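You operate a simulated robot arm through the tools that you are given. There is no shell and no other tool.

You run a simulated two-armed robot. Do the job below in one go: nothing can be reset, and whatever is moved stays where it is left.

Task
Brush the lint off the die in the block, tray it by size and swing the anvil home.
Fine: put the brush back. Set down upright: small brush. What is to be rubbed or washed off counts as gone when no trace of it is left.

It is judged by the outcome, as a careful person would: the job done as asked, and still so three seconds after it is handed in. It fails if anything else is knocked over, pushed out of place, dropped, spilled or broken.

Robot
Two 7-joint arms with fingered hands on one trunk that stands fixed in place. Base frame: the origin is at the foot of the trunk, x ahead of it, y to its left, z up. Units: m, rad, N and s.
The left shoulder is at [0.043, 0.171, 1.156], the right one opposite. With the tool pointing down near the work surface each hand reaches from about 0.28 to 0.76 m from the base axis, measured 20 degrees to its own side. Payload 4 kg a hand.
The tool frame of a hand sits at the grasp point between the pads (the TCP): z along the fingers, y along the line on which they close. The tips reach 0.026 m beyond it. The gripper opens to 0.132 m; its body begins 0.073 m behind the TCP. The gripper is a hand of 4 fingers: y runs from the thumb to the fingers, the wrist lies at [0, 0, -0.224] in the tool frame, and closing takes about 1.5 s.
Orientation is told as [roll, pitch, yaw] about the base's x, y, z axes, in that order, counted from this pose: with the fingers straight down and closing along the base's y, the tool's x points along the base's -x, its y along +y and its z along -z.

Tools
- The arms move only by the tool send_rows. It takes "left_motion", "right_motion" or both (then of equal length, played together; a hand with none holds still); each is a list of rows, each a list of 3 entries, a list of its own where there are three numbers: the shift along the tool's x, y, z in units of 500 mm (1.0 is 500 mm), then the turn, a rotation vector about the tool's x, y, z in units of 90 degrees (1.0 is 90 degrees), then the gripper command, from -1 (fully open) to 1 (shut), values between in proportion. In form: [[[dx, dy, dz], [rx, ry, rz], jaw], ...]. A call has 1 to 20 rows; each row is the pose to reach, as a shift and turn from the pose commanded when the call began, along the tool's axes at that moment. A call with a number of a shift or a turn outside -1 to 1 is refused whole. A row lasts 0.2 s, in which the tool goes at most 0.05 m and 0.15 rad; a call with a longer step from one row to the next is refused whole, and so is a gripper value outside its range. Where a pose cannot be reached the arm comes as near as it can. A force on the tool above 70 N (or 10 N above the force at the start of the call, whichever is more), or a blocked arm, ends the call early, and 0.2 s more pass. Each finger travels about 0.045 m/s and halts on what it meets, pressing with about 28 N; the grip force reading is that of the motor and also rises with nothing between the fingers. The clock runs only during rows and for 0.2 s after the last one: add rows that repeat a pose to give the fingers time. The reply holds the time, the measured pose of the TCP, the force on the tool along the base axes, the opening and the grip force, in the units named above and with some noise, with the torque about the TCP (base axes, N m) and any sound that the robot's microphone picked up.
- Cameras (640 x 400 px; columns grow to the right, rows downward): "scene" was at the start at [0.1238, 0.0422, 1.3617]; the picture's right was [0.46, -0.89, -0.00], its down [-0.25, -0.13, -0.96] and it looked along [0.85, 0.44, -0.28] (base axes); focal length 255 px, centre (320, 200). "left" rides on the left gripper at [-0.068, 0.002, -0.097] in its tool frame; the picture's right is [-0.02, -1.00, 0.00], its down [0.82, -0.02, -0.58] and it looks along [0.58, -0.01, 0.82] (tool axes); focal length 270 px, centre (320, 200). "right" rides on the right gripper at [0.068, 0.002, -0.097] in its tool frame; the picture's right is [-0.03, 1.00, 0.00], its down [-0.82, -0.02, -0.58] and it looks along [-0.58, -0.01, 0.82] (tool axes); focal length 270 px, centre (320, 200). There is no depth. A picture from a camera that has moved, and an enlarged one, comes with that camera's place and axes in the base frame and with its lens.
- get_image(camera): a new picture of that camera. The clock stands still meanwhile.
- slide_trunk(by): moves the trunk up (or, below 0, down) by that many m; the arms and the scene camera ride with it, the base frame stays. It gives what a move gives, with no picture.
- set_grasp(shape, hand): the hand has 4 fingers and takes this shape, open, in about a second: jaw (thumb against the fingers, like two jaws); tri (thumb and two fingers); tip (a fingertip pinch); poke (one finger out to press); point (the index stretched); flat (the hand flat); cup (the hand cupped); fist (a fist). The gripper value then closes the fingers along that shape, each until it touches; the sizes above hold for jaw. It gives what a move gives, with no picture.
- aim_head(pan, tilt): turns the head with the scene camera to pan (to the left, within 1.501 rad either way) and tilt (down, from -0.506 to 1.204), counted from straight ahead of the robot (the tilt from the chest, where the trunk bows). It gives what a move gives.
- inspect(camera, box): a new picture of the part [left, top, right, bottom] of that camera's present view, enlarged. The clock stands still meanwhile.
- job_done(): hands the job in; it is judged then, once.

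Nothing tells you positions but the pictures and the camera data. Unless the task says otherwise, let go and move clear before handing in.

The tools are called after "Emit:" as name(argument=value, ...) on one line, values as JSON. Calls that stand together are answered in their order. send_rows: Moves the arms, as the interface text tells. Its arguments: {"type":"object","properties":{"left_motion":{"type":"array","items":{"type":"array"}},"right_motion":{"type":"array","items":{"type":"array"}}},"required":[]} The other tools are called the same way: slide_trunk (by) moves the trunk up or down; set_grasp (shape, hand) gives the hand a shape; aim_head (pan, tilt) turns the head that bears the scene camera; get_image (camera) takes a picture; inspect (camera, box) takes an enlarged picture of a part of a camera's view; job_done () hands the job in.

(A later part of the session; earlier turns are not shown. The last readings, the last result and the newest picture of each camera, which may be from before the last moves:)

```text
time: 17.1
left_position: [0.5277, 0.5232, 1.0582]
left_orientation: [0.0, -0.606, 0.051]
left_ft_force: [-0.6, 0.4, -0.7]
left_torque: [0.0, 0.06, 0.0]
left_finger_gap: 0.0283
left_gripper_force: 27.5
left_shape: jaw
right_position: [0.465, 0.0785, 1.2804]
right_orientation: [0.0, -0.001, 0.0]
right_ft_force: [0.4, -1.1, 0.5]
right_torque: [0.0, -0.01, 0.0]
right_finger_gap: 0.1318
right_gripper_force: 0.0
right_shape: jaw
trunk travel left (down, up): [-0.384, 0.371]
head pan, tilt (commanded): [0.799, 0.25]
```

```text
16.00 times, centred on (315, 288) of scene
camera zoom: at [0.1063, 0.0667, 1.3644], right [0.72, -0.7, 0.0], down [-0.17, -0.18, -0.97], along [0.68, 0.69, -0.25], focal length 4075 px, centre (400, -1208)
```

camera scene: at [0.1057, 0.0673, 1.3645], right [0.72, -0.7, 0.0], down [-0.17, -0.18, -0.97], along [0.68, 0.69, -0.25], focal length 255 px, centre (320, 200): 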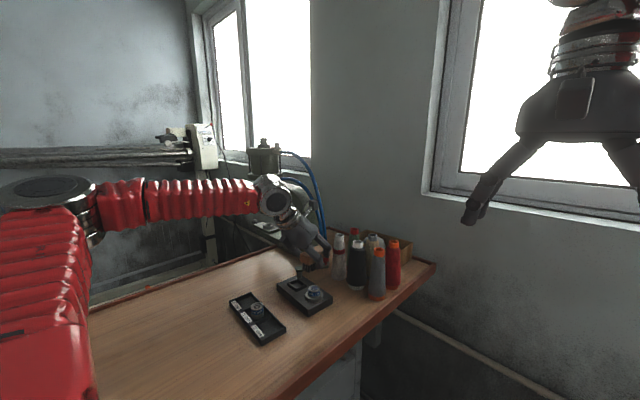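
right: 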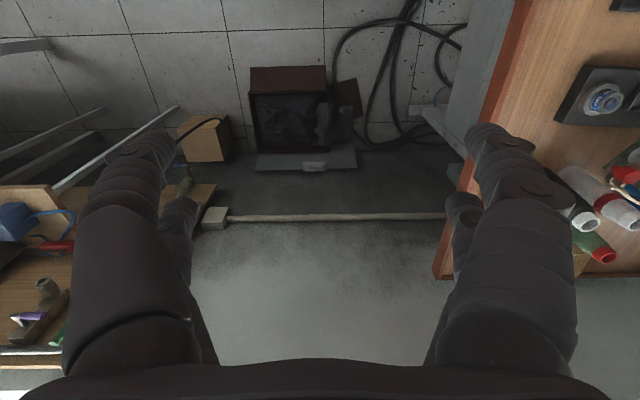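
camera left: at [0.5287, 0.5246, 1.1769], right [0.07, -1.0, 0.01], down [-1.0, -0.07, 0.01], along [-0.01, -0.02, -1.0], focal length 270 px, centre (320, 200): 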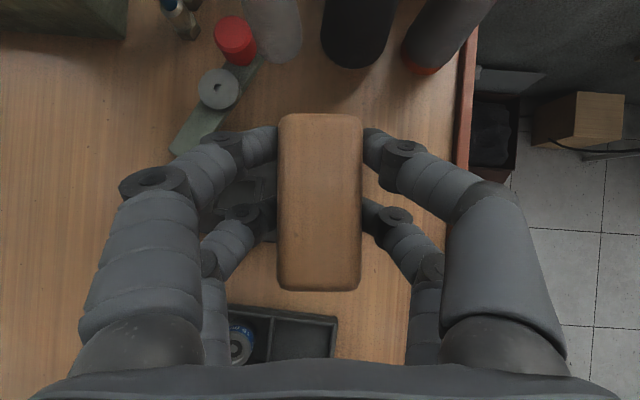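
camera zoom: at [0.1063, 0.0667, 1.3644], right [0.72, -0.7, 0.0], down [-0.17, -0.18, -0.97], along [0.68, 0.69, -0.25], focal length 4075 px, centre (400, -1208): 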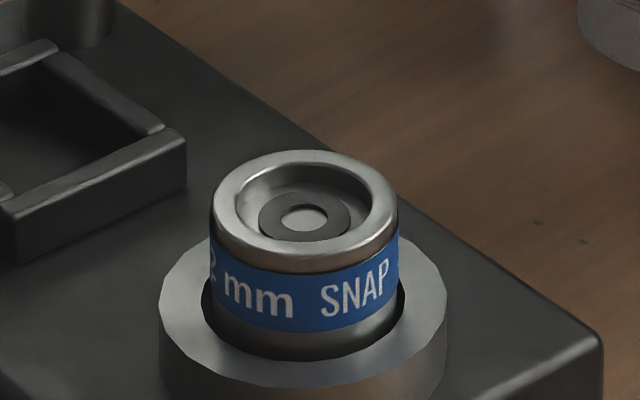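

It looks clean from this side. I shift back 0.11 m so that the left camera sees into the cup from above, still holding the brush.

Emit:
send_rows(left_motion=[[[0.06, 0.0037, -0.042], [0, 0, 0], 1], [[0.12, 0.0074, -0.084], [0, 0, 0], 1], [[0.18, 0.011, -0.126], [0, 0, 0], 1], [[0.18, 0.011, -0.126], [0, 0, 0], 1]])

Emit:
get_image(camera="left")

Emit:
inspect(camera="left", box=[290, 40, 350, 100])

```text
time: 18.1
left_position: [0.4175, 0.5232, 1.0597]
left_orientation: [-0.001, -0.608, 0.048]
left_ft_force: [0.2, -0.4, -0.4]
left_torque: [0.02, -0.01, -0.02]
left_finger_gap: 0.0281
left_gripper_force: 28.2
left_shape: jaw
right_position: [0.4655, 0.0773, 1.2803]
right_orientation: [-0.002, 0.0, 0.0]
right_ft_force: [-0.8, -0.4, -0.3]
right_torque: [0.02, 0.02, -0.04]
right_finger_gap: 0.1319
right_gripper_force: 0.0
right_shape: jaw
trunk travel left (down, up): [-0.384, 0.371]
head pan, tilt (commanded): [0.799, 0.25]
```

```text
taken
camera left: at [0.4182, 0.5246, 1.1776], right [0.07, -1.0, 0.01], down [-1.0, -0.07, 0.01], along [0.0, -0.02, -1.0], focal length 270 px, centre (320, 200)
```

left: 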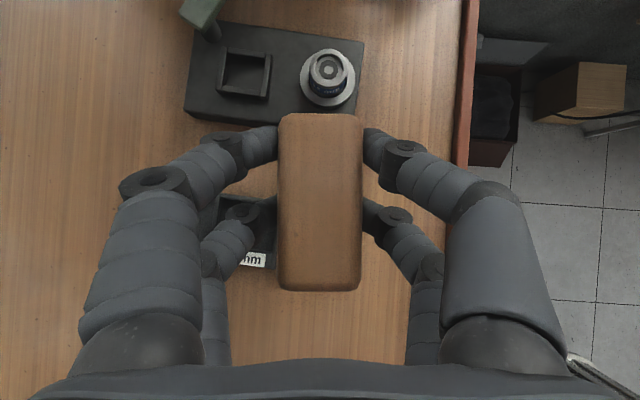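

```text
6.67 times, centred on (320, 70) of left
camera zoom: at [0.4182, 0.5246, 1.1776], right [0.07, -1.0, 0.01], down [-1.0, -0.07, 0.01], along [0.0, -0.02, -1.0], focal length 1802 px, centre (320, 1067)
```

zoom: 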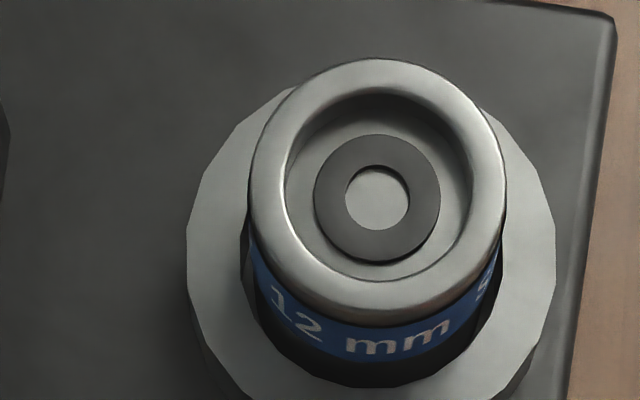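

The cup is clean bare metal from above too. Now I carry the brush back above its original spot and lower it to 2 cm above the table.

Emit:
send_rows(left_motion=[[[-0.0137, 0.0856, 0.0104], [0, 0, 0], 1], [[-0.0274, 0.1712, 0.0207], [0, 0, 0], 1], [[-0.0411, 0.2568, 0.031], [0, 0, 0], 1], [[-0.0548, 0.3424, 0.0414], [0, 0, 0], 1], [[-0.0685, 0.428, 0.0518], [0, 0, 0], 1], [[-0.0822, 0.5136, 0.0621], [0, 0, 0], 1], [[-0.036, 0.5136, 0.128], [0, 0, 0], 1], [[0.01, 0.5136, 0.1937], [0, 0, 0], 1], [[0.0326, 0.5136, 0.2259], [0, 0, 0], 1], [[0.0326, 0.5136, 0.2259], [0, 0, 0], 1]])

Emit:
get_image(camera="left")

Emit:
inspect(camera="scene", box=[190, 220, 290, 300])

```text
time: 20.2
left_position: [0.4552, 0.7825, 0.9556]
left_orientation: [0.0, -0.611, 0.048]
left_ft_force: [0.1, 0.3, -2.0]
left_torque: [-0.04, 0.04, -0.02]
left_finger_gap: 0.0281
left_gripper_force: 27.4
left_shape: jaw
right_position: [0.4654, 0.0789, 1.2789]
right_orientation: [0.0, -0.001, 0.0]
right_ft_force: [-0.2, -0.3, 0.0]
right_torque: [-0.02, 0.04, 0.05]
right_finger_gap: 0.1319
right_gripper_force: 0.2
right_shape: jaw
trunk travel left (down, up): [-0.384, 0.371]
head pan, tilt (commanded): [0.799, 0.25]
```

```text
taken
camera left: at [0.4562, 0.7839, 1.0744], right [0.07, -1.0, 0.01], down [-1.0, -0.07, 0.01], along [0.0, -0.01, -1.0], focal length 270 px, centre (320, 200)
```

left: 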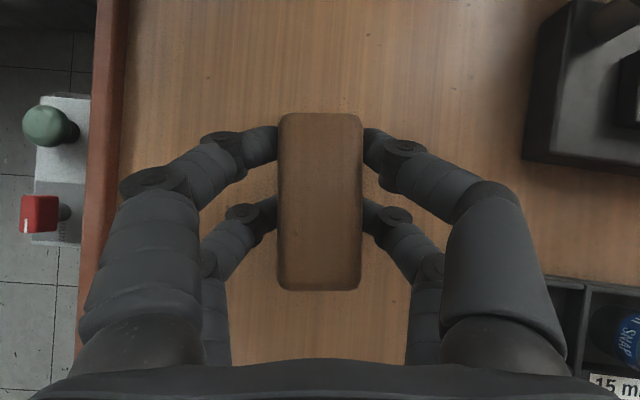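

```text
5.00 times, centred on (240, 260) of scene
camera zoom: at [0.1061, 0.0668, 1.3645], right [0.72, -0.7, 0.0], down [-0.17, -0.18, -0.97], along [0.68, 0.69, -0.25], focal length 1274 px, centre (720, -100)
```

zoom: 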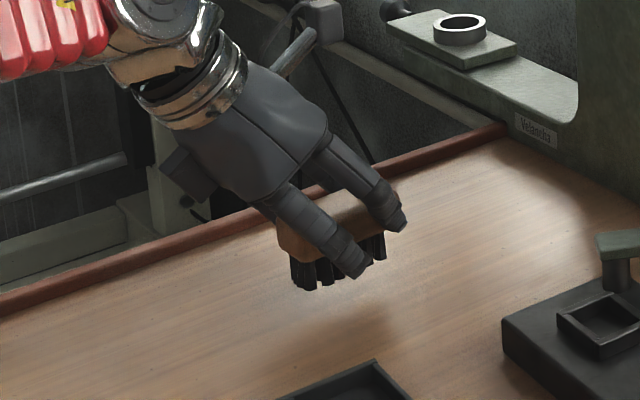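

The brush hangs 2 cm over its spot. I lower it to the table, watching the force.

Emit:
send_rows(left_motion=[[[0.0115, 0, 0.0164], [0, 0, 0], 1], [[0.0195, 0, 0.0278], [0, 0, 0], 1], [[0.0224, 0, 0.032], [0, 0, 0], 1], [[0.0224, 0, 0.032], [0, 0, 0], 1]])

Emit:
inspect(camera="scene", box=[190, 220, 290, 300])

```text
time: 21.2
left_position: [0.4567, 0.7825, 0.9377]
left_orientation: [-0.001, -0.61, 0.049]
left_ft_force: [-0.1, -0.4, -1.4]
left_torque: [0.04, 0.02, 0.0]
left_finger_gap: 0.028
left_gripper_force: 28.1
left_shape: jaw
right_position: [0.465, 0.0788, 1.2798]
right_orientation: [0.001, -0.001, 0.0]
right_ft_force: [0.7, -0.4, 0.1]
right_torque: [-0.01, 0.01, -0.02]
right_finger_gap: 0.132
right_gripper_force: 0.1
right_shape: jaw
trunk travel left (down, up): [-0.384, 0.371]
head pan, tilt (commanded): [0.799, 0.25]
```

```text
5.00 times, centred on (240, 260) of scene
camera zoom: at [0.1059, 0.0666, 1.3645], right [0.72, -0.7, 0.0], down [-0.17, -0.18, -0.97], along [0.68, 0.69, -0.25], focal length 1274 px, centre (720, -100)
```

zoom: 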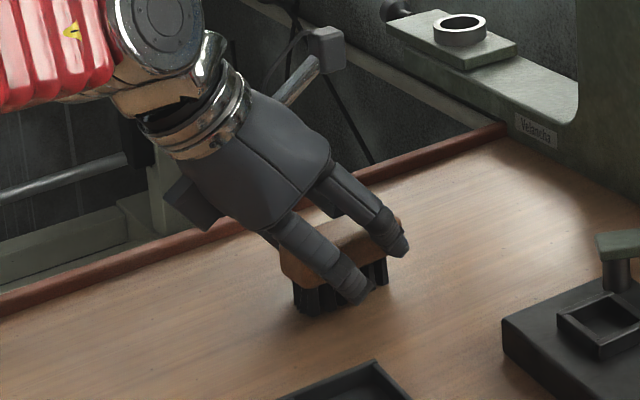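

No contact yet; I lower a millimetre or two more until the table carries the brush.

Emit:
send_rows(left_motion=[[[0.00115, 0, 0.00164], [0, 0, 0], 1], [[0.0023, 0, 0.0033], [0, 0, 0], 1], [[0.0023, 0, 0.0033], [0, 0, 0], 1]])

```text
time: 22.1
left_position: [0.4567, 0.7829, 0.9362]
left_orientation: [-0.001, -0.61, 0.049]
left_ft_force: [-0.8, 0.3, 1.4]
left_torque: [-0.02, -0.05, 0.01]
left_finger_gap: 0.0281
left_gripper_force: 28.0
left_shape: jaw
right_position: [0.4649, 0.0781, 1.2799]
right_orientation: [0.0, 0.002, 0.0]
right_ft_force: [-0.5, 0.7, 0.0]
right_torque: [-0.04, 0.01, 0.01]
right_finger_gap: 0.1319
right_gripper_force: 0.0
right_shape: jaw
trunk travel left (down, up): [-0.384, 0.371]
head pan, tilt (commanded): [0.799, 0.25]
```

The table now carries the brush. I open the hand.

Emit:
send_rows(left_motion=[[[0, 0, 0], [0, 0, 0], 0.4], [[0, 0, 0], [0, 0, 0], 0.2], [[0, 0, 0], [0, 0, 0], -0.2], [[0, 0, 0], [0, 0, 0], -0.6], [[0, 0, 0], [0, 0, 0], -1], [[0, 0, 0], [0, 0, 0], -1], [[0, 0, 0], [0, 0, 0], -1], [[0, 0, 0], [0, 0, 0], -1]])

Emit:
get_image(camera="left")

```text
time: 23.9
left_position: [0.4569, 0.7824, 0.9355]
left_orientation: [0.001, -0.612, 0.049]
left_ft_force: [-0.3, -0.9, 0.5]
left_torque: [0.02, -0.03, 0.03]
left_finger_gap: 0.1317
left_gripper_force: 0.0
left_shape: jaw
right_position: [0.4649, 0.078, 1.2794]
right_orientation: [0.0, -0.002, 0.0]
right_ft_force: [-0.7, 0.3, 0.0]
right_torque: [-0.03, 0.02, -0.02]
right_finger_gap: 0.132
right_gripper_force: 0.1
right_shape: jaw
trunk travel left (down, up): [-0.384, 0.371]
head pan, tilt (commanded): [0.799, 0.25]
```

```text
taken
camera left: at [0.4567, 0.784, 1.0539], right [0.07, -1.0, 0.01], down [-1.0, -0.07, 0.01], along [0.0, -0.01, -1.0], focal length 270 px, centre (320, 200)
```

left: 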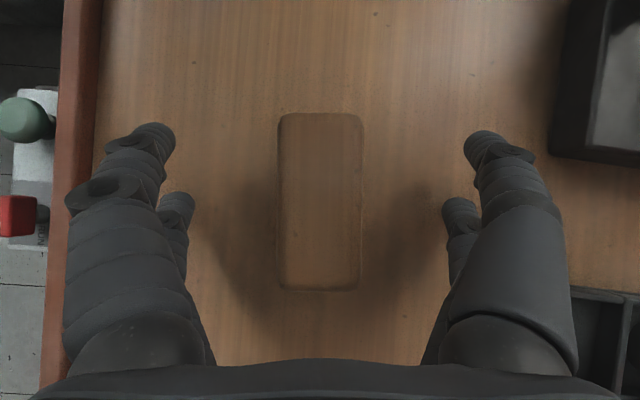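

The brush stands where it was. I lift the hand clear and look at everything from above.

Emit:
send_rows(left_motion=[[[-0.0345, 0, -0.0492], [0, 0, 0], -1], [[-0.0689, 0, -0.0983], [0, 0, 0], -1], [[-0.1034, 0, -0.1475], [0, 0, 0], -1], [[-0.1723, 0, -0.1966], [0, 0, 0], -1], [[-0.1723, 0, -0.1966], [0, 0, 0], -1]])

Emit:
get_image(camera="left")

Emit:
inspect(camera="scene", box=[190, 220, 290, 300])

```text
time: 25.1
left_position: [0.4711, 0.7844, 1.0641]
left_orientation: [-0.002, -0.61, 0.05]
left_ft_force: [-0.5, -0.4, -0.1]
left_torque: [0.0, 0.04, -0.02]
left_finger_gap: 0.1319
left_gripper_force: 0.1
left_shape: jaw
right_position: [0.4649, 0.079, 1.279]
right_orientation: [0.0, 0.001, 0.0]
right_ft_force: [0.7, -0.4, 0.2]
right_torque: [0.01, -0.03, 0.02]
right_finger_gap: 0.132
right_gripper_force: 0.0
right_shape: jaw
trunk travel left (down, up): [-0.384, 0.371]
head pan, tilt (commanded): [0.799, 0.25]
```

```text
taken
camera left: at [0.471, 0.7851, 1.1831], right [0.07, -1.0, 0.02], down [-1.0, -0.07, 0.01], along [-0.01, -0.02, -1.0], focal length 270 px, centre (320, 200)
```

left: 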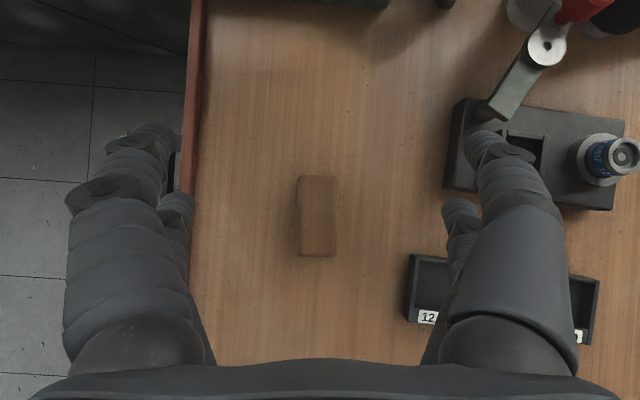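

```text
5.00 times, centred on (240, 260) of scene
camera zoom: at [0.1059, 0.0673, 1.3645], right [0.72, -0.7, 0.0], down [-0.17, -0.18, -0.97], along [0.68, 0.69, -0.25], focal length 1274 px, centre (720, -100)
```

zoom: 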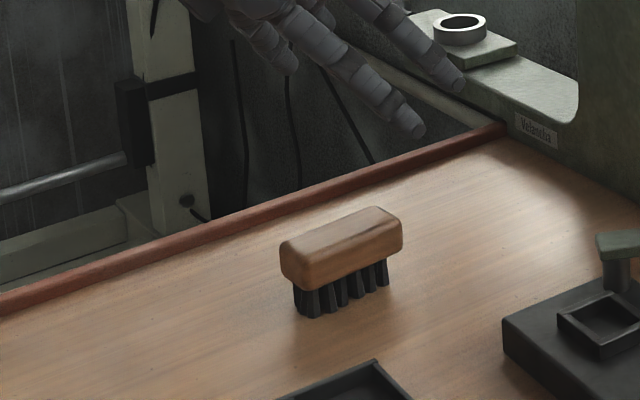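

The brush is upright at its place. Next I go above the die, camera straight down, to centre on it.

Emit:
send_rows(left_motion=[[[-0.012, -0.088, 0.0083], [0, 0, 0], -1], [[-0.024, -0.175, 0.0166], [0, 0, 0], -1], [[-0.036, -0.263, 0.0249], [0, 0, 0], -1], [[-0.047, -0.351, 0.0332], [0, 0, 0], -1], [[-0.059, -0.438, 0.0415], [0, 0, 0], -1], [[-0.071, -0.526, 0.0498], [0, 0, 0], -1], [[-0.071, -0.526, 0.0498], [0, 0, 0], -1]])

Emit:
get_image(camera="left")

Emit:
inspect(camera="left", box=[220, 120, 420, 250])

```text
time: 26.6
left_position: [0.5269, 0.5236, 1.0638]
left_orientation: [-0.002, -0.611, 0.051]
left_ft_force: [0.2, 0.4, 0.4]
left_torque: [-0.05, 0.01, 0.01]
left_finger_gap: 0.1321
left_gripper_force: 0.0
left_shape: jaw
right_position: [0.4645, 0.079, 1.2793]
right_orientation: [0.001, 0.001, -0.001]
right_ft_force: [0.7, 0.2, -0.8]
right_torque: [-0.03, 0.0, 0.03]
right_finger_gap: 0.1317
right_gripper_force: 0.0
right_shape: jaw
trunk travel left (down, up): [-0.384, 0.371]
head pan, tilt (commanded): [0.799, 0.25]
```

```text
taken
camera left: at [0.5271, 0.5249, 1.1822], right [0.07, -1.0, 0.02], down [-1.0, -0.07, 0.01], along [0.0, -0.02, -1.0], focal length 270 px, centre (320, 200)
```

left: 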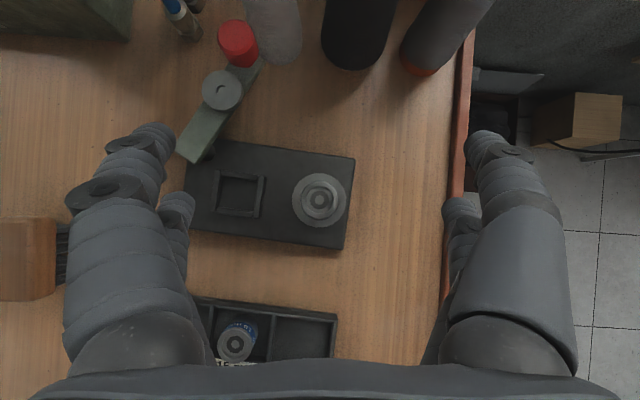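

```text
3.08 times, centred on (320, 185) of left
camera zoom: at [0.5271, 0.5249, 1.1822], right [0.07, -1.0, 0.02], down [-1.0, -0.07, 0.01], along [0.0, -0.02, -1.0], focal length 832 px, centre (320, 246)
```

zoom: 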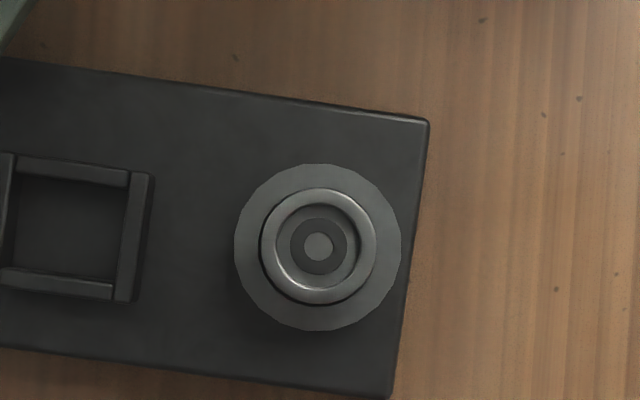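

The die sits exactly on the camera axis, so it is at about [0.527, 0.5215]. I rotate the hand to vertical and close partly to see how the fingertips lie.

Emit:
send_rows(left_motion=[[[0, -0.004, 0], [0, 0.078, 0], -1], [[0, -0.004, 0], [0, 0.156, 0], -0.5], [[0, -0.004, 0], [0, 0.234, 0], 0], [[0, -0.004, 0], [0, 0.312, 0], 0.2], [[0, -0.004, 0], [0, 0.389, 0], 0.5], [[0, -0.004, 0], [0, 0.389, 0], 0.5], [[0, -0.004, 0], [0, 0.389, 0], 0.5], [[0, -0.004, 0], [0, 0.389, 0], 0.5], [[0, -0.004, 0], [0, 0.389, 0], 0.5]])

Emit:
get_image(camera="left")

Emit:
inspect(camera="scene", box=[260, 200, 380, 310])

```text
time: 28.6
left_position: [0.5281, 0.5216, 1.0655]
left_orientation: [0.001, 0.003, 0.049]
left_ft_force: [-0.6, 0.2, -0.2]
left_torque: [0.0, -0.01, 0.01]
left_finger_gap: 0.0335
left_gripper_force: 0.1
left_shape: jaw
right_position: [0.466, 0.0784, 1.2807]
right_orientation: [0.0, 0.0, 0.0]
right_ft_force: [0.3, 0.0, -0.1]
right_torque: [0.03, 0.01, -0.03]
right_finger_gap: 0.1319
right_gripper_force: 0.0
right_shape: jaw
trunk travel left (down, up): [-0.384, 0.371]
head pan, tilt (commanded): [0.799, 0.25]
```

```text
taken
camera left: at [0.5955, 0.5253, 1.1618], right [0.07, -1.0, 0.0], down [-0.81, -0.06, 0.58], along [-0.58, -0.04, -0.82], focal length 270 px, centre (320, 200)
```

left: 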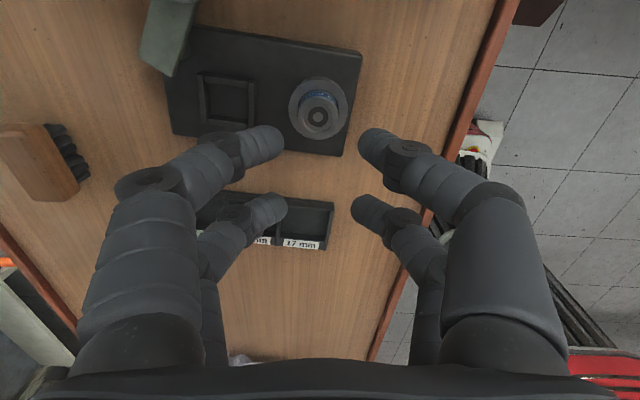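

```text
3.64 times, centred on (320, 255) of scene
camera zoom: at [0.1062, 0.0664, 1.3645], right [0.72, -0.7, 0.0], down [-0.17, -0.18, -0.97], along [0.68, 0.69, -0.25], focal length 926 px, centre (320, 0)
```

zoom: 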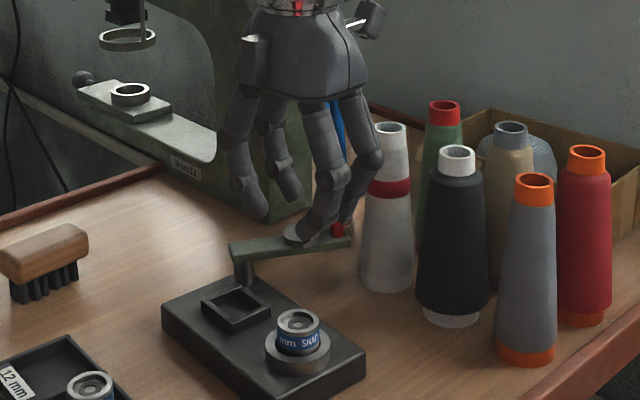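

Fingertips form a 2+2 cage about ±19 mm apart, reaching 26 mm below the TCP, which will centre a 31 mm die. I zoom to fix the die's height.

Emit:
inspect(camera="left", box=[280, 60, 360, 160])

Emit:
inspect(camera="scene", box=[295, 270, 335, 310])

Emit:
inspect(camera="scene", box=[220, 280, 300, 350])

```text
4.00 times, centred on (320, 110) of left
camera zoom: at [0.5955, 0.5253, 1.1618], right [0.07, -1.0, 0.0], down [-0.81, -0.06, 0.58], along [-0.58, -0.04, -0.82], focal length 1081 px, centre (320, 560)
```

zoom: 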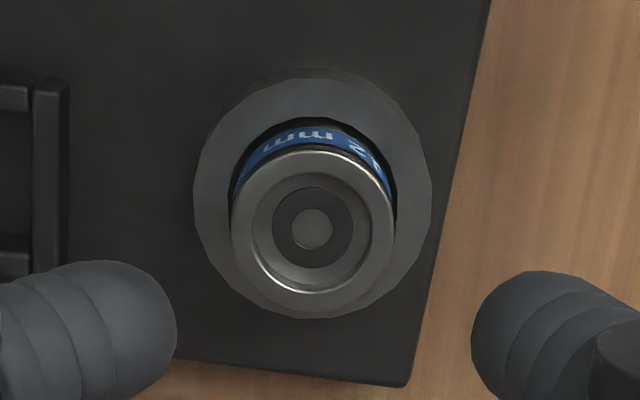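

```text
10.00 times, centred on (315, 290) of scene
camera zoom: at [0.1062, 0.0664, 1.3645], right [0.72, -0.7, 0.0], down [-0.17, -0.18, -0.97], along [0.68, 0.69, -0.25], focal length 2547 px, centre (370, -700)
```

zoom: 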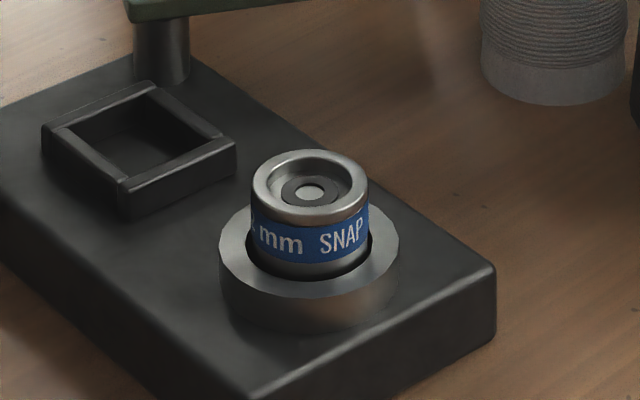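

```text
5.71 times, centred on (260, 315) of scene
camera zoom: at [0.1062, 0.0664, 1.3645], right [0.72, -0.7, 0.0], down [-0.17, -0.18, -0.97], along [0.68, 0.69, -0.25], focal length 1456 px, centre (663, -457)
```

zoom: 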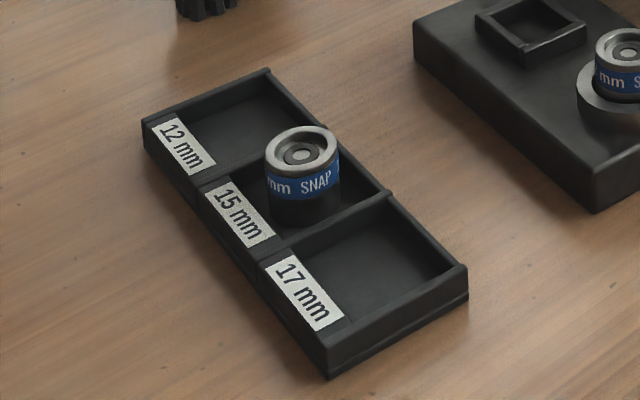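

Die top is at z≈0.953, ring about 20 mm below it. I open to 55 mm and descend to TCP z≈0.966 around the die, then check before closing.

Emit:
send_rows(left_motion=[[[0, 0, 0], [0, 0, 0], 0.167], [[0, 0, 0], [0, 0, 0], 0.167], [[0, 0.0005, 0.05], [0, 0, 0], 0.167], [[0, 0.0005, 0.1], [0, 0, 0], 0.167], [[0, 0.0005, 0.15], [0, 0, 0], 0.167], [[0, 0.0005, 0.199], [0, 0, 0], 0.167], [[0, 0.0005, 0.199], [0, 0, 0], 0.167]])

Emit:
get_image(camera="left")

Emit:
inspect(camera="scene", box=[280, 240, 350, 310])

```text
time: 30.2
left_position: [0.5288, 0.5203, 0.9656]
left_orientation: [0.0, 0.0, 0.05]
left_ft_force: [-0.3, -0.7, -0.1]
left_torque: [0.01, 0.02, -0.01]
left_finger_gap: 0.0546
left_gripper_force: 0.0
left_shape: jaw
right_position: [0.4648, 0.0792, 1.2793]
right_orientation: [0.0, 0.001, 0.0]
right_ft_force: [-0.2, 0.1, 0.7]
right_torque: [0.01, 0.03, 0.05]
right_finger_gap: 0.132
right_gripper_force: 0.0
right_shape: jaw
trunk travel left (down, up): [-0.384, 0.371]
head pan, tilt (commanded): [0.799, 0.25]
```

```text
taken
camera left: at [0.5956, 0.5254, 1.0623], right [0.08, -1.0, 0.0], down [-0.81, -0.06, 0.58], along [-0.58, -0.04, -0.82], focal length 270 px, centre (320, 200)
```

left: 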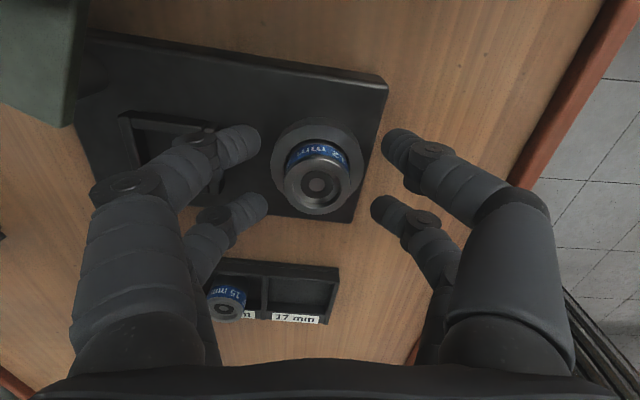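

```text
5.71 times, centred on (315, 275) of scene
camera zoom: at [0.1058, 0.0663, 1.3646], right [0.72, -0.7, 0.0], down [-0.17, -0.18, -0.97], along [0.68, 0.69, -0.25], focal length 1456 px, centre (349, -229)
```

zoom: 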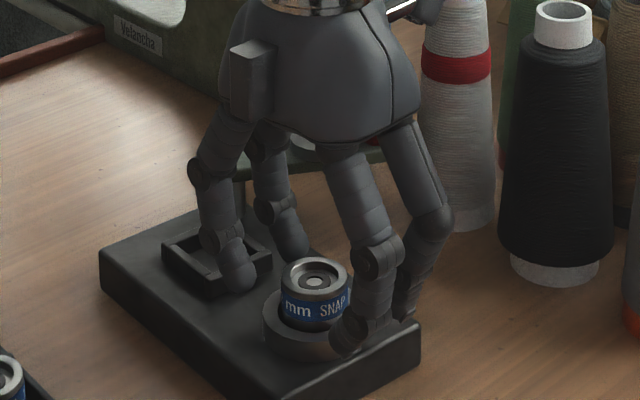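

The die is centred in x and 2 mm off in y; I correct and close the fingers on it.

Emit:
send_rows(left_motion=[[[0, 0.004, 0], [0, 0, 0], 0.167], [[0, 0.004, 0], [0, 0, 0], 0.4], [[0, 0.004, 0], [0, 0, 0], 0.6], [[0, 0.004, 0], [0, 0, 0], 0.8], [[0, 0.004, 0], [0, 0, 0], 1], [[0, 0.004, 0], [0, 0, 0], 1], [[0, 0.004, 0], [0, 0, 0], 1], [[0, 0.004, 0], [0, 0, 0], 1]])

Emit:
get_image(camera="left")

Emit:
inspect(camera="scene", box=[280, 240, 350, 310])

```text
time: 32.0
left_position: [0.5275, 0.5229, 0.9664]
left_orientation: [0.001, 0.002, 0.05]
left_ft_force: [0.1, -0.9, -0.2]
left_torque: [0.01, -0.03, 0.01]
left_finger_gap: 0.0033
left_gripper_force: 27.5
left_shape: jaw
right_position: [0.4662, 0.0792, 1.2794]
right_orientation: [0.001, -0.001, -0.001]
right_ft_force: [-0.3, 0.4, -0.6]
right_torque: [-0.03, -0.01, -0.02]
right_finger_gap: 0.1319
right_gripper_force: 0.1
right_shape: jaw
trunk travel left (down, up): [-0.384, 0.371]
head pan, tilt (commanded): [0.799, 0.25]
```

```text
taken
camera left: at [0.5955, 0.5277, 1.0624], right [0.07, -1.0, 0.0], down [-0.81, -0.06, 0.58], along [-0.58, -0.04, -0.82], focal length 270 px, centre (320, 200)
```

left: 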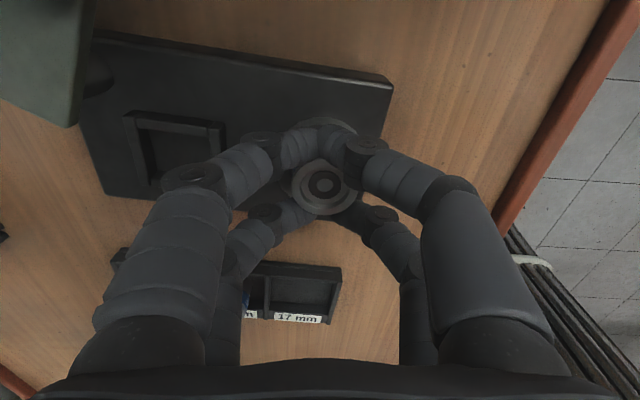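

```text
5.71 times, centred on (315, 275) of scene
camera zoom: at [0.1062, 0.0666, 1.3645], right [0.72, -0.7, 0.0], down [-0.17, -0.18, -0.97], along [0.68, 0.69, -0.25], focal length 1456 px, centre (349, -229)
```

zoom: 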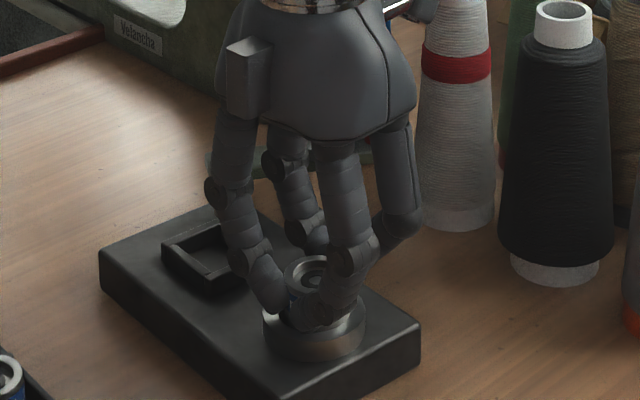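

The fingers cage the die at four points. I test-lift by 1 cm and look.

Emit:
send_rows(left_motion=[[[0, 0, -0.008], [0, 0, 0], 1], [[0, 0, -0.02], [0, 0, 0], 1], [[0, 0, -0.02], [0, 0, 0], 1]])

Emit:
inspect(camera="scene", box=[280, 240, 350, 310])

Emit:
inspect(camera="left", box=[240, 110, 400, 250])

```text
time: 32.9
left_position: [0.5283, 0.5237, 0.9751]
left_orientation: [0.0, 0.001, 0.049]
left_ft_force: [1.0, 0.1, -1.8]
left_torque: [0.05, 0.0, 0.02]
left_finger_gap: 0.0034
left_gripper_force: 27.8
left_shape: jaw
right_position: [0.4651, 0.0793, 1.2804]
right_orientation: [0.0, 0.001, 0.0]
right_ft_force: [0.0, -0.3, -0.4]
right_torque: [-0.04, -0.01, 0.01]
right_finger_gap: 0.1319
right_gripper_force: 0.1
right_shape: jaw
trunk travel left (down, up): [-0.384, 0.371]
head pan, tilt (commanded): [0.799, 0.25]
```

```text
5.71 times, centred on (315, 275) of scene
camera zoom: at [0.1063, 0.0666, 1.3645], right [0.72, -0.7, 0.0], down [-0.17, -0.18, -0.97], along [0.68, 0.69, -0.25], focal length 1456 px, centre (349, -229)
```

zoom: 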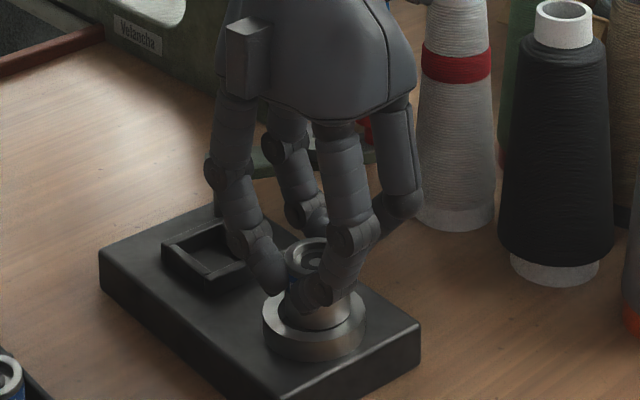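

```text
2.86 times, centred on (320, 180) of left
camera zoom: at [0.5955, 0.5276, 1.0723], right [0.07, -1.0, 0.0], down [-0.81, -0.06, 0.58], along [-0.58, -0.04, -0.82], focal length 772 px, centre (320, 257)
```

zoom: 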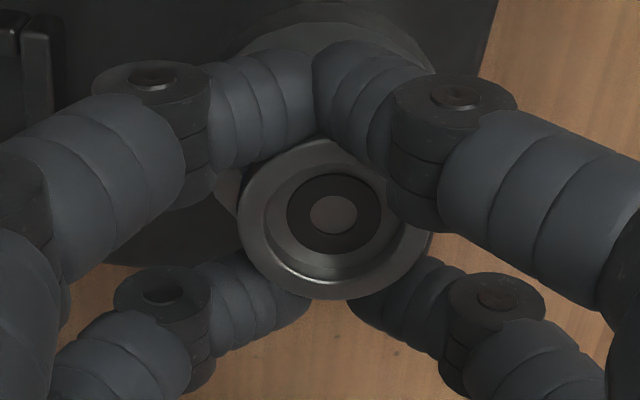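

The die comes up with the hand. I lift it clear and carry it above the 12 mm compartment (centre near [0.390, 0.653]).

Emit:
send_rows(left_motion=[[[0, 0, -0.055], [0, 0, 0], 1], [[0, 0, -0.11], [0, 0, 0], 1], [[0.044, 0.046, -0.11], [0, 0, 0], 1], [[0.087, 0.0925, -0.11], [0, 0, 0], 1], [[0.1307, 0.1387, -0.11], [0, 0, 0], 1], [[0.1743, 0.185, -0.11], [0, 0, 0], 1], [[0.218, 0.231, -0.11], [0, 0, 0], 1], [[0.2614, 0.2774, -0.11], [0, 0, 0], 1], [[0.2614, 0.2774, -0.11], [0, 0, 0], 1]])

Emit:
get_image(camera="left")

Emit:
get_image(camera="scene")

Emit:
inspect(camera="scene", box=[210, 230, 310, 350])

```text
time: 34.9
left_position: [0.3905, 0.6549, 1.0307]
left_orientation: [0.001, 0.001, 0.049]
left_ft_force: [-0.7, -0.5, -2.3]
left_torque: [0.02, -0.01, -0.01]
left_finger_gap: 0.0032
left_gripper_force: 27.8
left_shape: jaw
right_position: [0.4651, 0.0785, 1.2801]
right_orientation: [-0.001, -0.002, 0.0]
right_ft_force: [-0.2, 0.5, 0.1]
right_torque: [0.0, -0.03, 0.0]
right_finger_gap: 0.1321
right_gripper_force: 0.0
right_shape: jaw
trunk travel left (down, up): [-0.384, 0.371]
head pan, tilt (commanded): [0.799, 0.25]
```

```text
taken
camera left: at [0.4579, 0.6592, 1.1271], right [0.07, -1.0, 0.0], down [-0.81, -0.06, 0.58], along [-0.58, -0.04, -0.82], focal length 270 px, centre (320, 200)
```

left: 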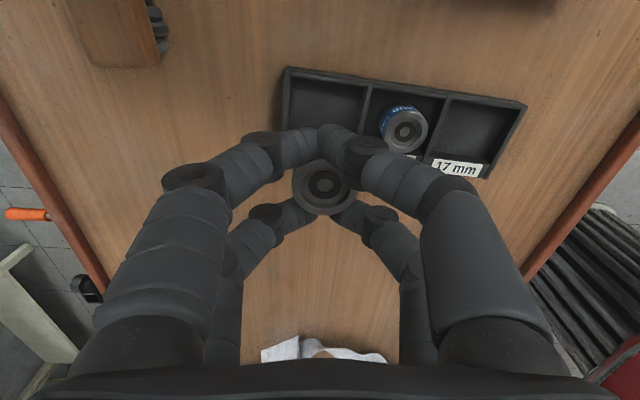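

```text
taken
camera scene: at [0.1065, 0.0664, 1.3645], right [0.72, -0.7, 0.0], down [-0.17, -0.18, -0.97], along [0.68, 0.69, -0.25], focal length 255 px, centre (320, 200)
```

scene: 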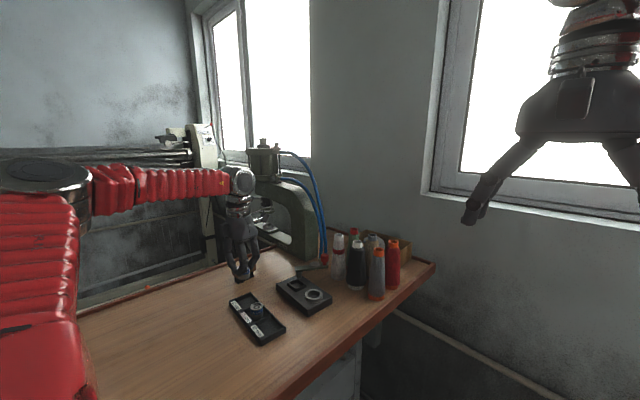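

```text
3.33 times, centred on (260, 290) of scene
camera zoom: at [0.1065, 0.0664, 1.3645], right [0.72, -0.7, 0.0], down [-0.17, -0.18, -0.97], along [0.68, 0.69, -0.25], focal length 849 px, centre (520, -100)
```

zoom: 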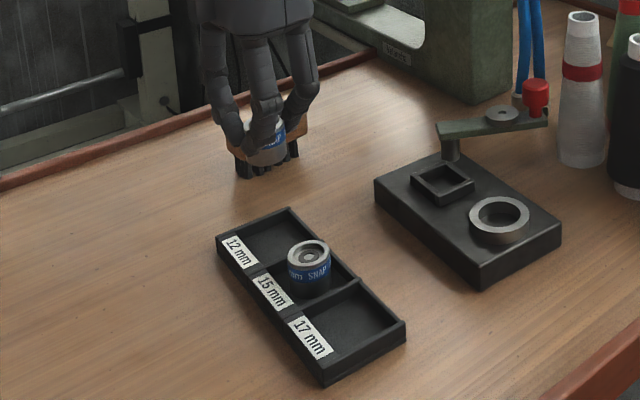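

The die hangs over the 12 mm compartment; I correct 2 mm and lower to about 8 mm above the floor.

Emit:
send_rows(left_motion=[[[-0.004, 0, 0.0], [0, 0, 0], 1], [[-0.004, 0, 0.055], [0, 0, 0], 1], [[-0.004, 0, 0.11], [0, 0, 0], 1], [[-0.004, 0, 0.15], [0, 0, 0], 1], [[-0.004, 0, 0.15], [0, 0, 0], 1]])

Emit:
inspect(camera="scene", box=[215, 255, 295, 345])

Emit:
get_image(camera="left")

```text
time: 36.0
left_position: [0.3918, 0.6544, 0.9559]
left_orientation: [-0.001, 0.0, 0.049]
left_ft_force: [0.5, -0.5, -1.4]
left_torque: [0.0, 0.0, -0.04]
left_finger_gap: 0.0032
left_gripper_force: 28.6
left_shape: jaw
right_position: [0.4647, 0.0789, 1.2805]
right_orientation: [0.0, -0.002, -0.002]
right_ft_force: [-0.3, 0.2, 0.3]
right_torque: [-0.01, 0.0, 0.0]
right_finger_gap: 0.1316
right_gripper_force: 0.1
right_shape: jaw
trunk travel left (down, up): [-0.384, 0.371]
head pan, tilt (commanded): [0.799, 0.25]
```

```text
4.44 times, centred on (255, 300) of scene
camera zoom: at [0.1058, 0.0664, 1.3646], right [0.72, -0.7, 0.0], down [-0.17, -0.18, -0.97], along [0.68, 0.69, -0.25], focal length 1132 px, centre (609, -244)
```

zoom: 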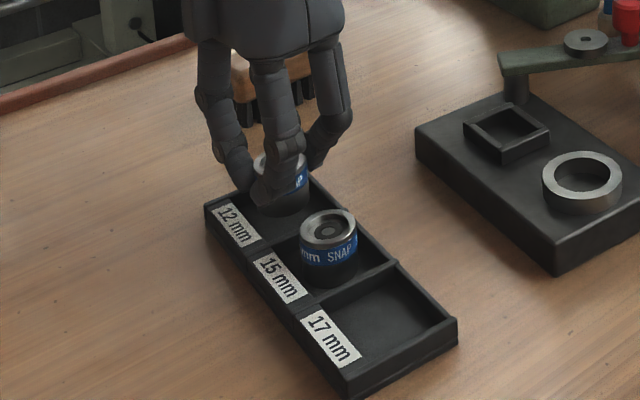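

```text
taken
camera left: at [0.4598, 0.6596, 1.0526], right [0.07, -1.0, 0.0], down [-0.81, -0.06, 0.58], along [-0.58, -0.04, -0.82], focal length 270 px, centre (320, 200)
```

left: 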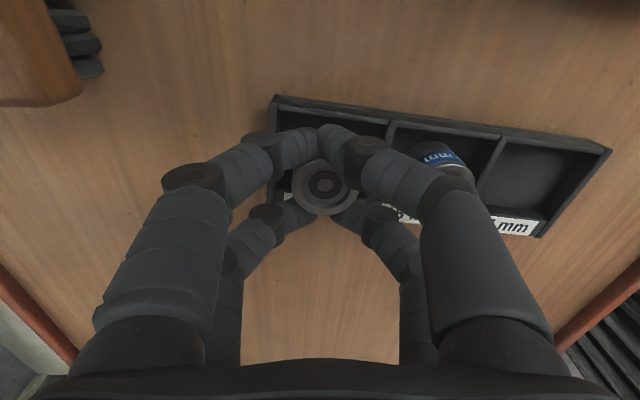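

The die is entering the compartment cleanly. I lower in small steps until it touches the floor.

Emit:
send_rows(left_motion=[[[0, 0, 0.007], [0, 0, 0], 1], [[0, 0, 0.014], [0, 0, 0], 1], [[0, 0, 0.02], [0, 0, 0], 1], [[0, 0, 0.02], [0, 0, 0], 1]])

Emit:
inspect(camera="scene", box=[215, 255, 295, 345])

```text
time: 37.0
left_position: [0.3926, 0.6569, 0.9465]
left_orientation: [0.0, 0.001, 0.049]
left_ft_force: [-0.1, 0.0, -2.2]
left_torque: [0.01, 0.0, 0.01]
left_finger_gap: 0.003
left_gripper_force: 27.8
left_shape: jaw
right_position: [0.465, 0.0798, 1.2801]
right_orientation: [0.003, 0.001, 0.001]
right_ft_force: [0.2, -0.7, -0.9]
right_torque: [-0.04, -0.04, 0.02]
right_finger_gap: 0.1321
right_gripper_force: 0.0
right_shape: jaw
trunk travel left (down, up): [-0.384, 0.371]
head pan, tilt (commanded): [0.799, 0.25]
```

```text
4.44 times, centred on (255, 300) of scene
camera zoom: at [0.106, 0.0666, 1.3645], right [0.72, -0.7, 0.0], down [-0.17, -0.18, -0.97], along [0.68, 0.69, -0.25], focal length 1132 px, centre (609, -244)
```

zoom: 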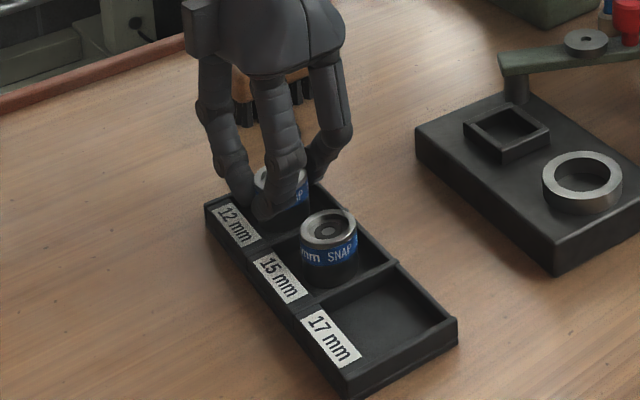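

Still hanging free; I go down a few millimetres more.

Emit:
send_rows(left_motion=[[[0, 0, 0.003], [0, 0, 0], 1], [[0, 0, 0.006], [0, 0, 0], 1], [[0, 0, 0.006], [0, 0, 0], 1]])

```text
time: 37.9
left_position: [0.3925, 0.6548, 0.944]
left_orientation: [0.002, -0.001, 0.05]
left_ft_force: [0.3, 2.9, 7.5]
left_torque: [0.05, 0.08, 0.0]
left_finger_gap: 0.003
left_gripper_force: 27.8
left_shape: jaw
right_position: [0.4628, 0.0772, 1.2798]
right_orientation: [0.001, 0.0, -0.001]
right_ft_force: [-0.3, -0.1, -1.0]
right_torque: [-0.02, 0.0, -0.02]
right_finger_gap: 0.1318
right_gripper_force: 0.1
right_shape: jaw
trunk travel left (down, up): [-0.384, 0.371]
head pan, tilt (commanded): [0.799, 0.25]
```

Contact made. I ease up half a millimetre and open just enough to free the die.

Emit:
send_rows(left_motion=[[[0, 0, -0.001], [0, 0, 0], 1], [[0, 0, -0.001], [0, 0, 0], 0.9], [[0, 0, -0.001], [0, 0, 0], 0.8], [[0, 0, -0.001], [0, 0, 0], 0.7], [[0, 0, -0.001], [0, 0, 0], 0.6], [[0, 0, -0.001], [0, 0, 0], 0.55], [[0, 0, -0.001], [0, 0, 0], 0.55]])

Emit:
inspect(camera="left", box=[220, 80, 460, 240])

Emit:
inspect(camera="scene", box=[215, 255, 295, 345])

```text
time: 39.5
left_position: [0.3919, 0.6552, 0.9432]
left_orientation: [0.0, 0.004, 0.05]
left_ft_force: [-0.9, -1.0, 0.8]
left_torque: [-0.01, -0.03, -0.01]
left_finger_gap: 0.029
left_gripper_force: 0.1
left_shape: jaw
right_position: [0.4651, 0.0782, 1.2801]
right_orientation: [0.0, 0.0, 0.0]
right_ft_force: [0.0, 0.6, -0.4]
right_torque: [0.0, 0.01, -0.03]
right_finger_gap: 0.1319
right_gripper_force: 0.3
right_shape: jaw
trunk travel left (down, up): [-0.384, 0.371]
head pan, tilt (commanded): [0.799, 0.25]
```

```text
2.50 times, centred on (340, 160) of left
camera zoom: at [0.4591, 0.6596, 1.0397], right [0.07, -1.0, 0.0], down [-0.81, -0.06, 0.58], along [-0.58, -0.04, -0.82], focal length 676 px, centre (270, 300)
```

zoom: 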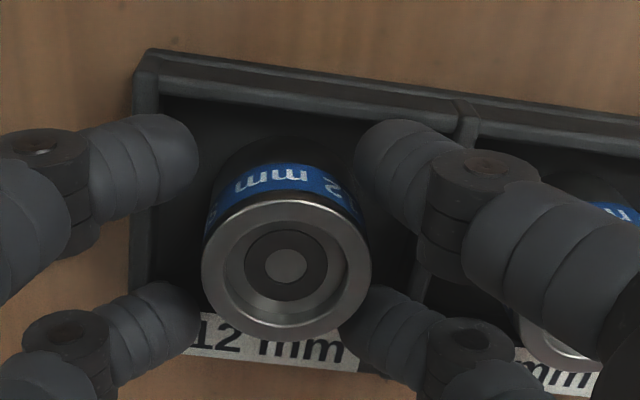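

```text
4.44 times, centred on (255, 300) of scene
camera zoom: at [0.1058, 0.0663, 1.3645], right [0.72, -0.7, 0.0], down [-0.17, -0.18, -0.97], along [0.68, 0.69, -0.25], focal length 1132 px, centre (609, -244)
```

zoom: 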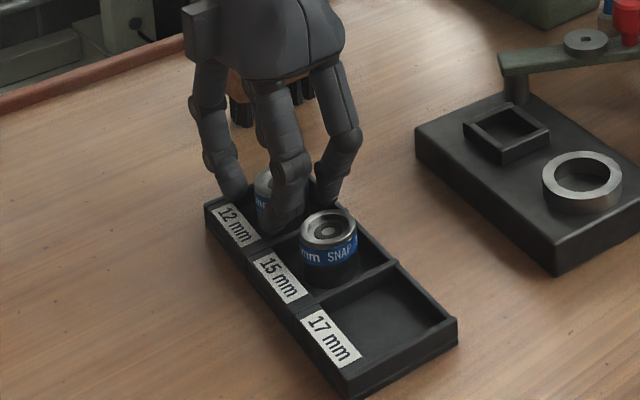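

The die stands in the 12 mm compartment, fingers are free of it. I lift straight up and check.

Emit:
send_rows(left_motion=[[[0, 0, -0.02], [0, 0, 0], 0.55], [[0, 0, -0.06], [0, 0, 0], 0.55], [[0, 0, -0.12], [0, 0, 0], 0.55], [[0, 0, -0.2], [0, 0, 0], 0.4], [[0, 0, -0.2], [0, 0, 0], 0.4]])

Emit:
get_image(camera="left")

Emit:
inspect(camera="scene", box=[215, 255, 295, 345])

Emit:
inspect(camera="scene", box=[265, 240, 345, 320])

```text
time: 40.6
left_position: [0.3915, 0.6549, 1.0421]
left_orientation: [0.0, 0.002, 0.05]
left_ft_force: [0.2, 0.7, 0.3]
left_torque: [0.0, -0.01, 0.04]
left_finger_gap: 0.0392
left_gripper_force: 0.0
left_shape: jaw
right_position: [0.4648, 0.0783, 1.2791]
right_orientation: [-0.001, 0.0, 0.001]
right_ft_force: [-0.3, -0.1, -1.0]
right_torque: [-0.01, 0.01, -0.01]
right_finger_gap: 0.132
right_gripper_force: 0.0
right_shape: jaw
trunk travel left (down, up): [-0.384, 0.371]
head pan, tilt (commanded): [0.799, 0.25]
```

```text
taken
camera left: at [0.4595, 0.6601, 1.1398], right [0.07, -1.0, 0.0], down [-0.81, -0.06, 0.58], along [-0.58, -0.04, -0.82], focal length 270 px, centre (320, 200)
```

left: 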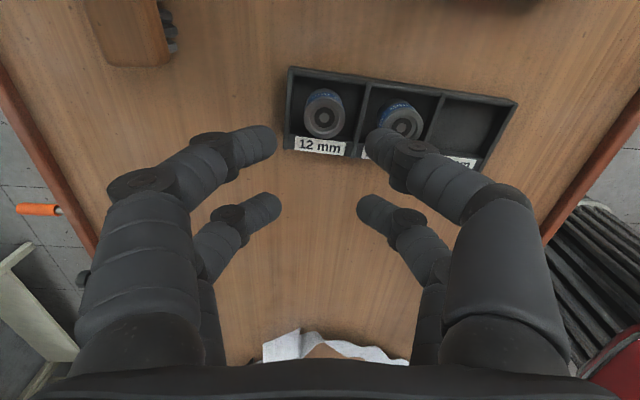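

```text
4.44 times, centred on (255, 300) of scene
camera zoom: at [0.1061, 0.0669, 1.3645], right [0.72, -0.7, 0.0], down [-0.17, -0.18, -0.97], along [0.68, 0.69, -0.25], focal length 1132 px, centre (609, -244)
```

zoom: 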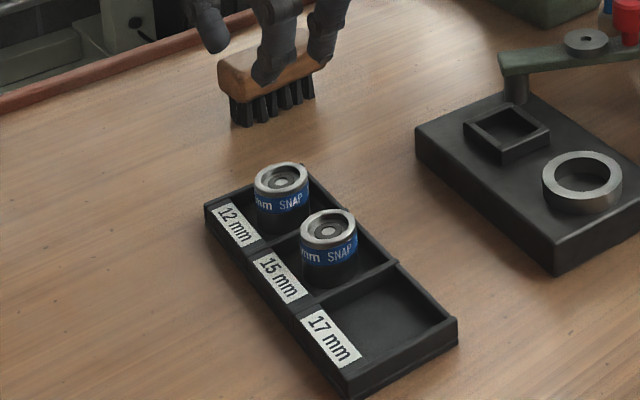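

```text
5.00 times, centred on (305, 280) of scene
camera zoom: at [0.1061, 0.0669, 1.3645], right [0.72, -0.7, 0.0], down [-0.17, -0.18, -0.97], along [0.68, 0.69, -0.25], focal length 1274 px, centre (395, -200)
```

zoom: 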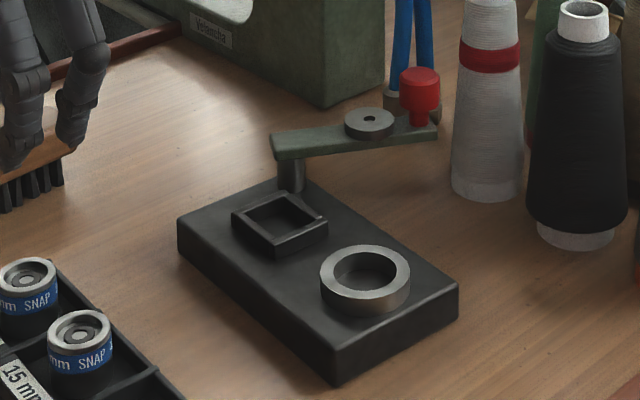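

Die 12 is seated properly in the tray, nothing else moved. Now for the anvil arm: I try the poke shape on the left hand and look at where the finger is.

Emit:
set_grasp(hand="left", shape="poke")

Emit:
get_image(camera="left")

Emit:
inspect(camera="scene", box=[200, 150, 300, 290])

```text
time: 41.5
left_position: [0.3909, 0.6546, 1.0445]
left_orientation: [-0.002, 0.0, 0.049]
left_ft_force: [0.6, 0.2, 0.2]
left_torque: [0.02, -0.03, -0.01]
left_finger_gap: 0.0
left_gripper_force: 0.1
left_shape: poke
right_position: [0.4648, 0.0786, 1.2796]
right_orientation: [-0.001, 0.001, 0.0]
right_ft_force: [-1.4, 0.2, -0.5]
right_torque: [0.02, 0.02, 0.01]
right_finger_gap: 0.1321
right_gripper_force: 0.1
right_shape: jaw
trunk travel left (down, up): [-0.384, 0.371]
head pan, tilt (commanded): [0.799, 0.25]
```

```text
taken
camera left: at [0.4593, 0.6598, 1.14], right [0.07, -1.0, 0.0], down [-0.81, -0.06, 0.58], along [-0.58, -0.04, -0.82], focal length 270 px, centre (320, 200)
```

left: 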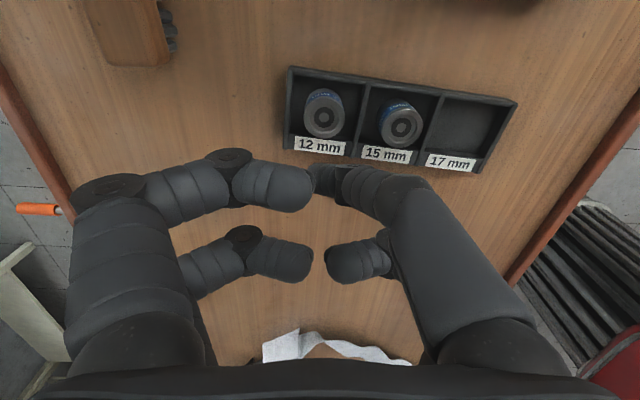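

```text
2.86 times, centred on (250, 220) of scene
camera zoom: at [0.1059, 0.0664, 1.3645], right [0.72, -0.7, 0.0], down [-0.17, -0.18, -0.97], along [0.68, 0.69, -0.25], focal length 728 px, centre (520, 143)
```

zoom: 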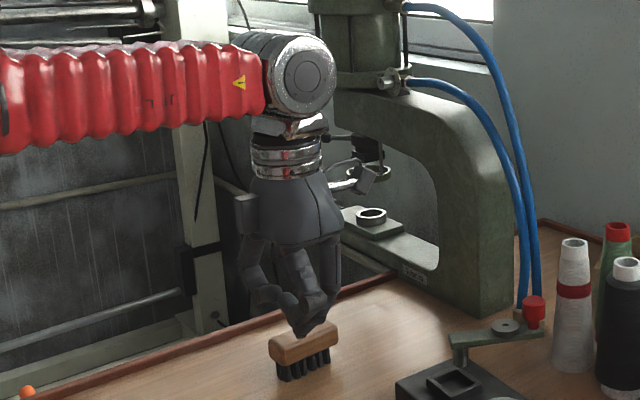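

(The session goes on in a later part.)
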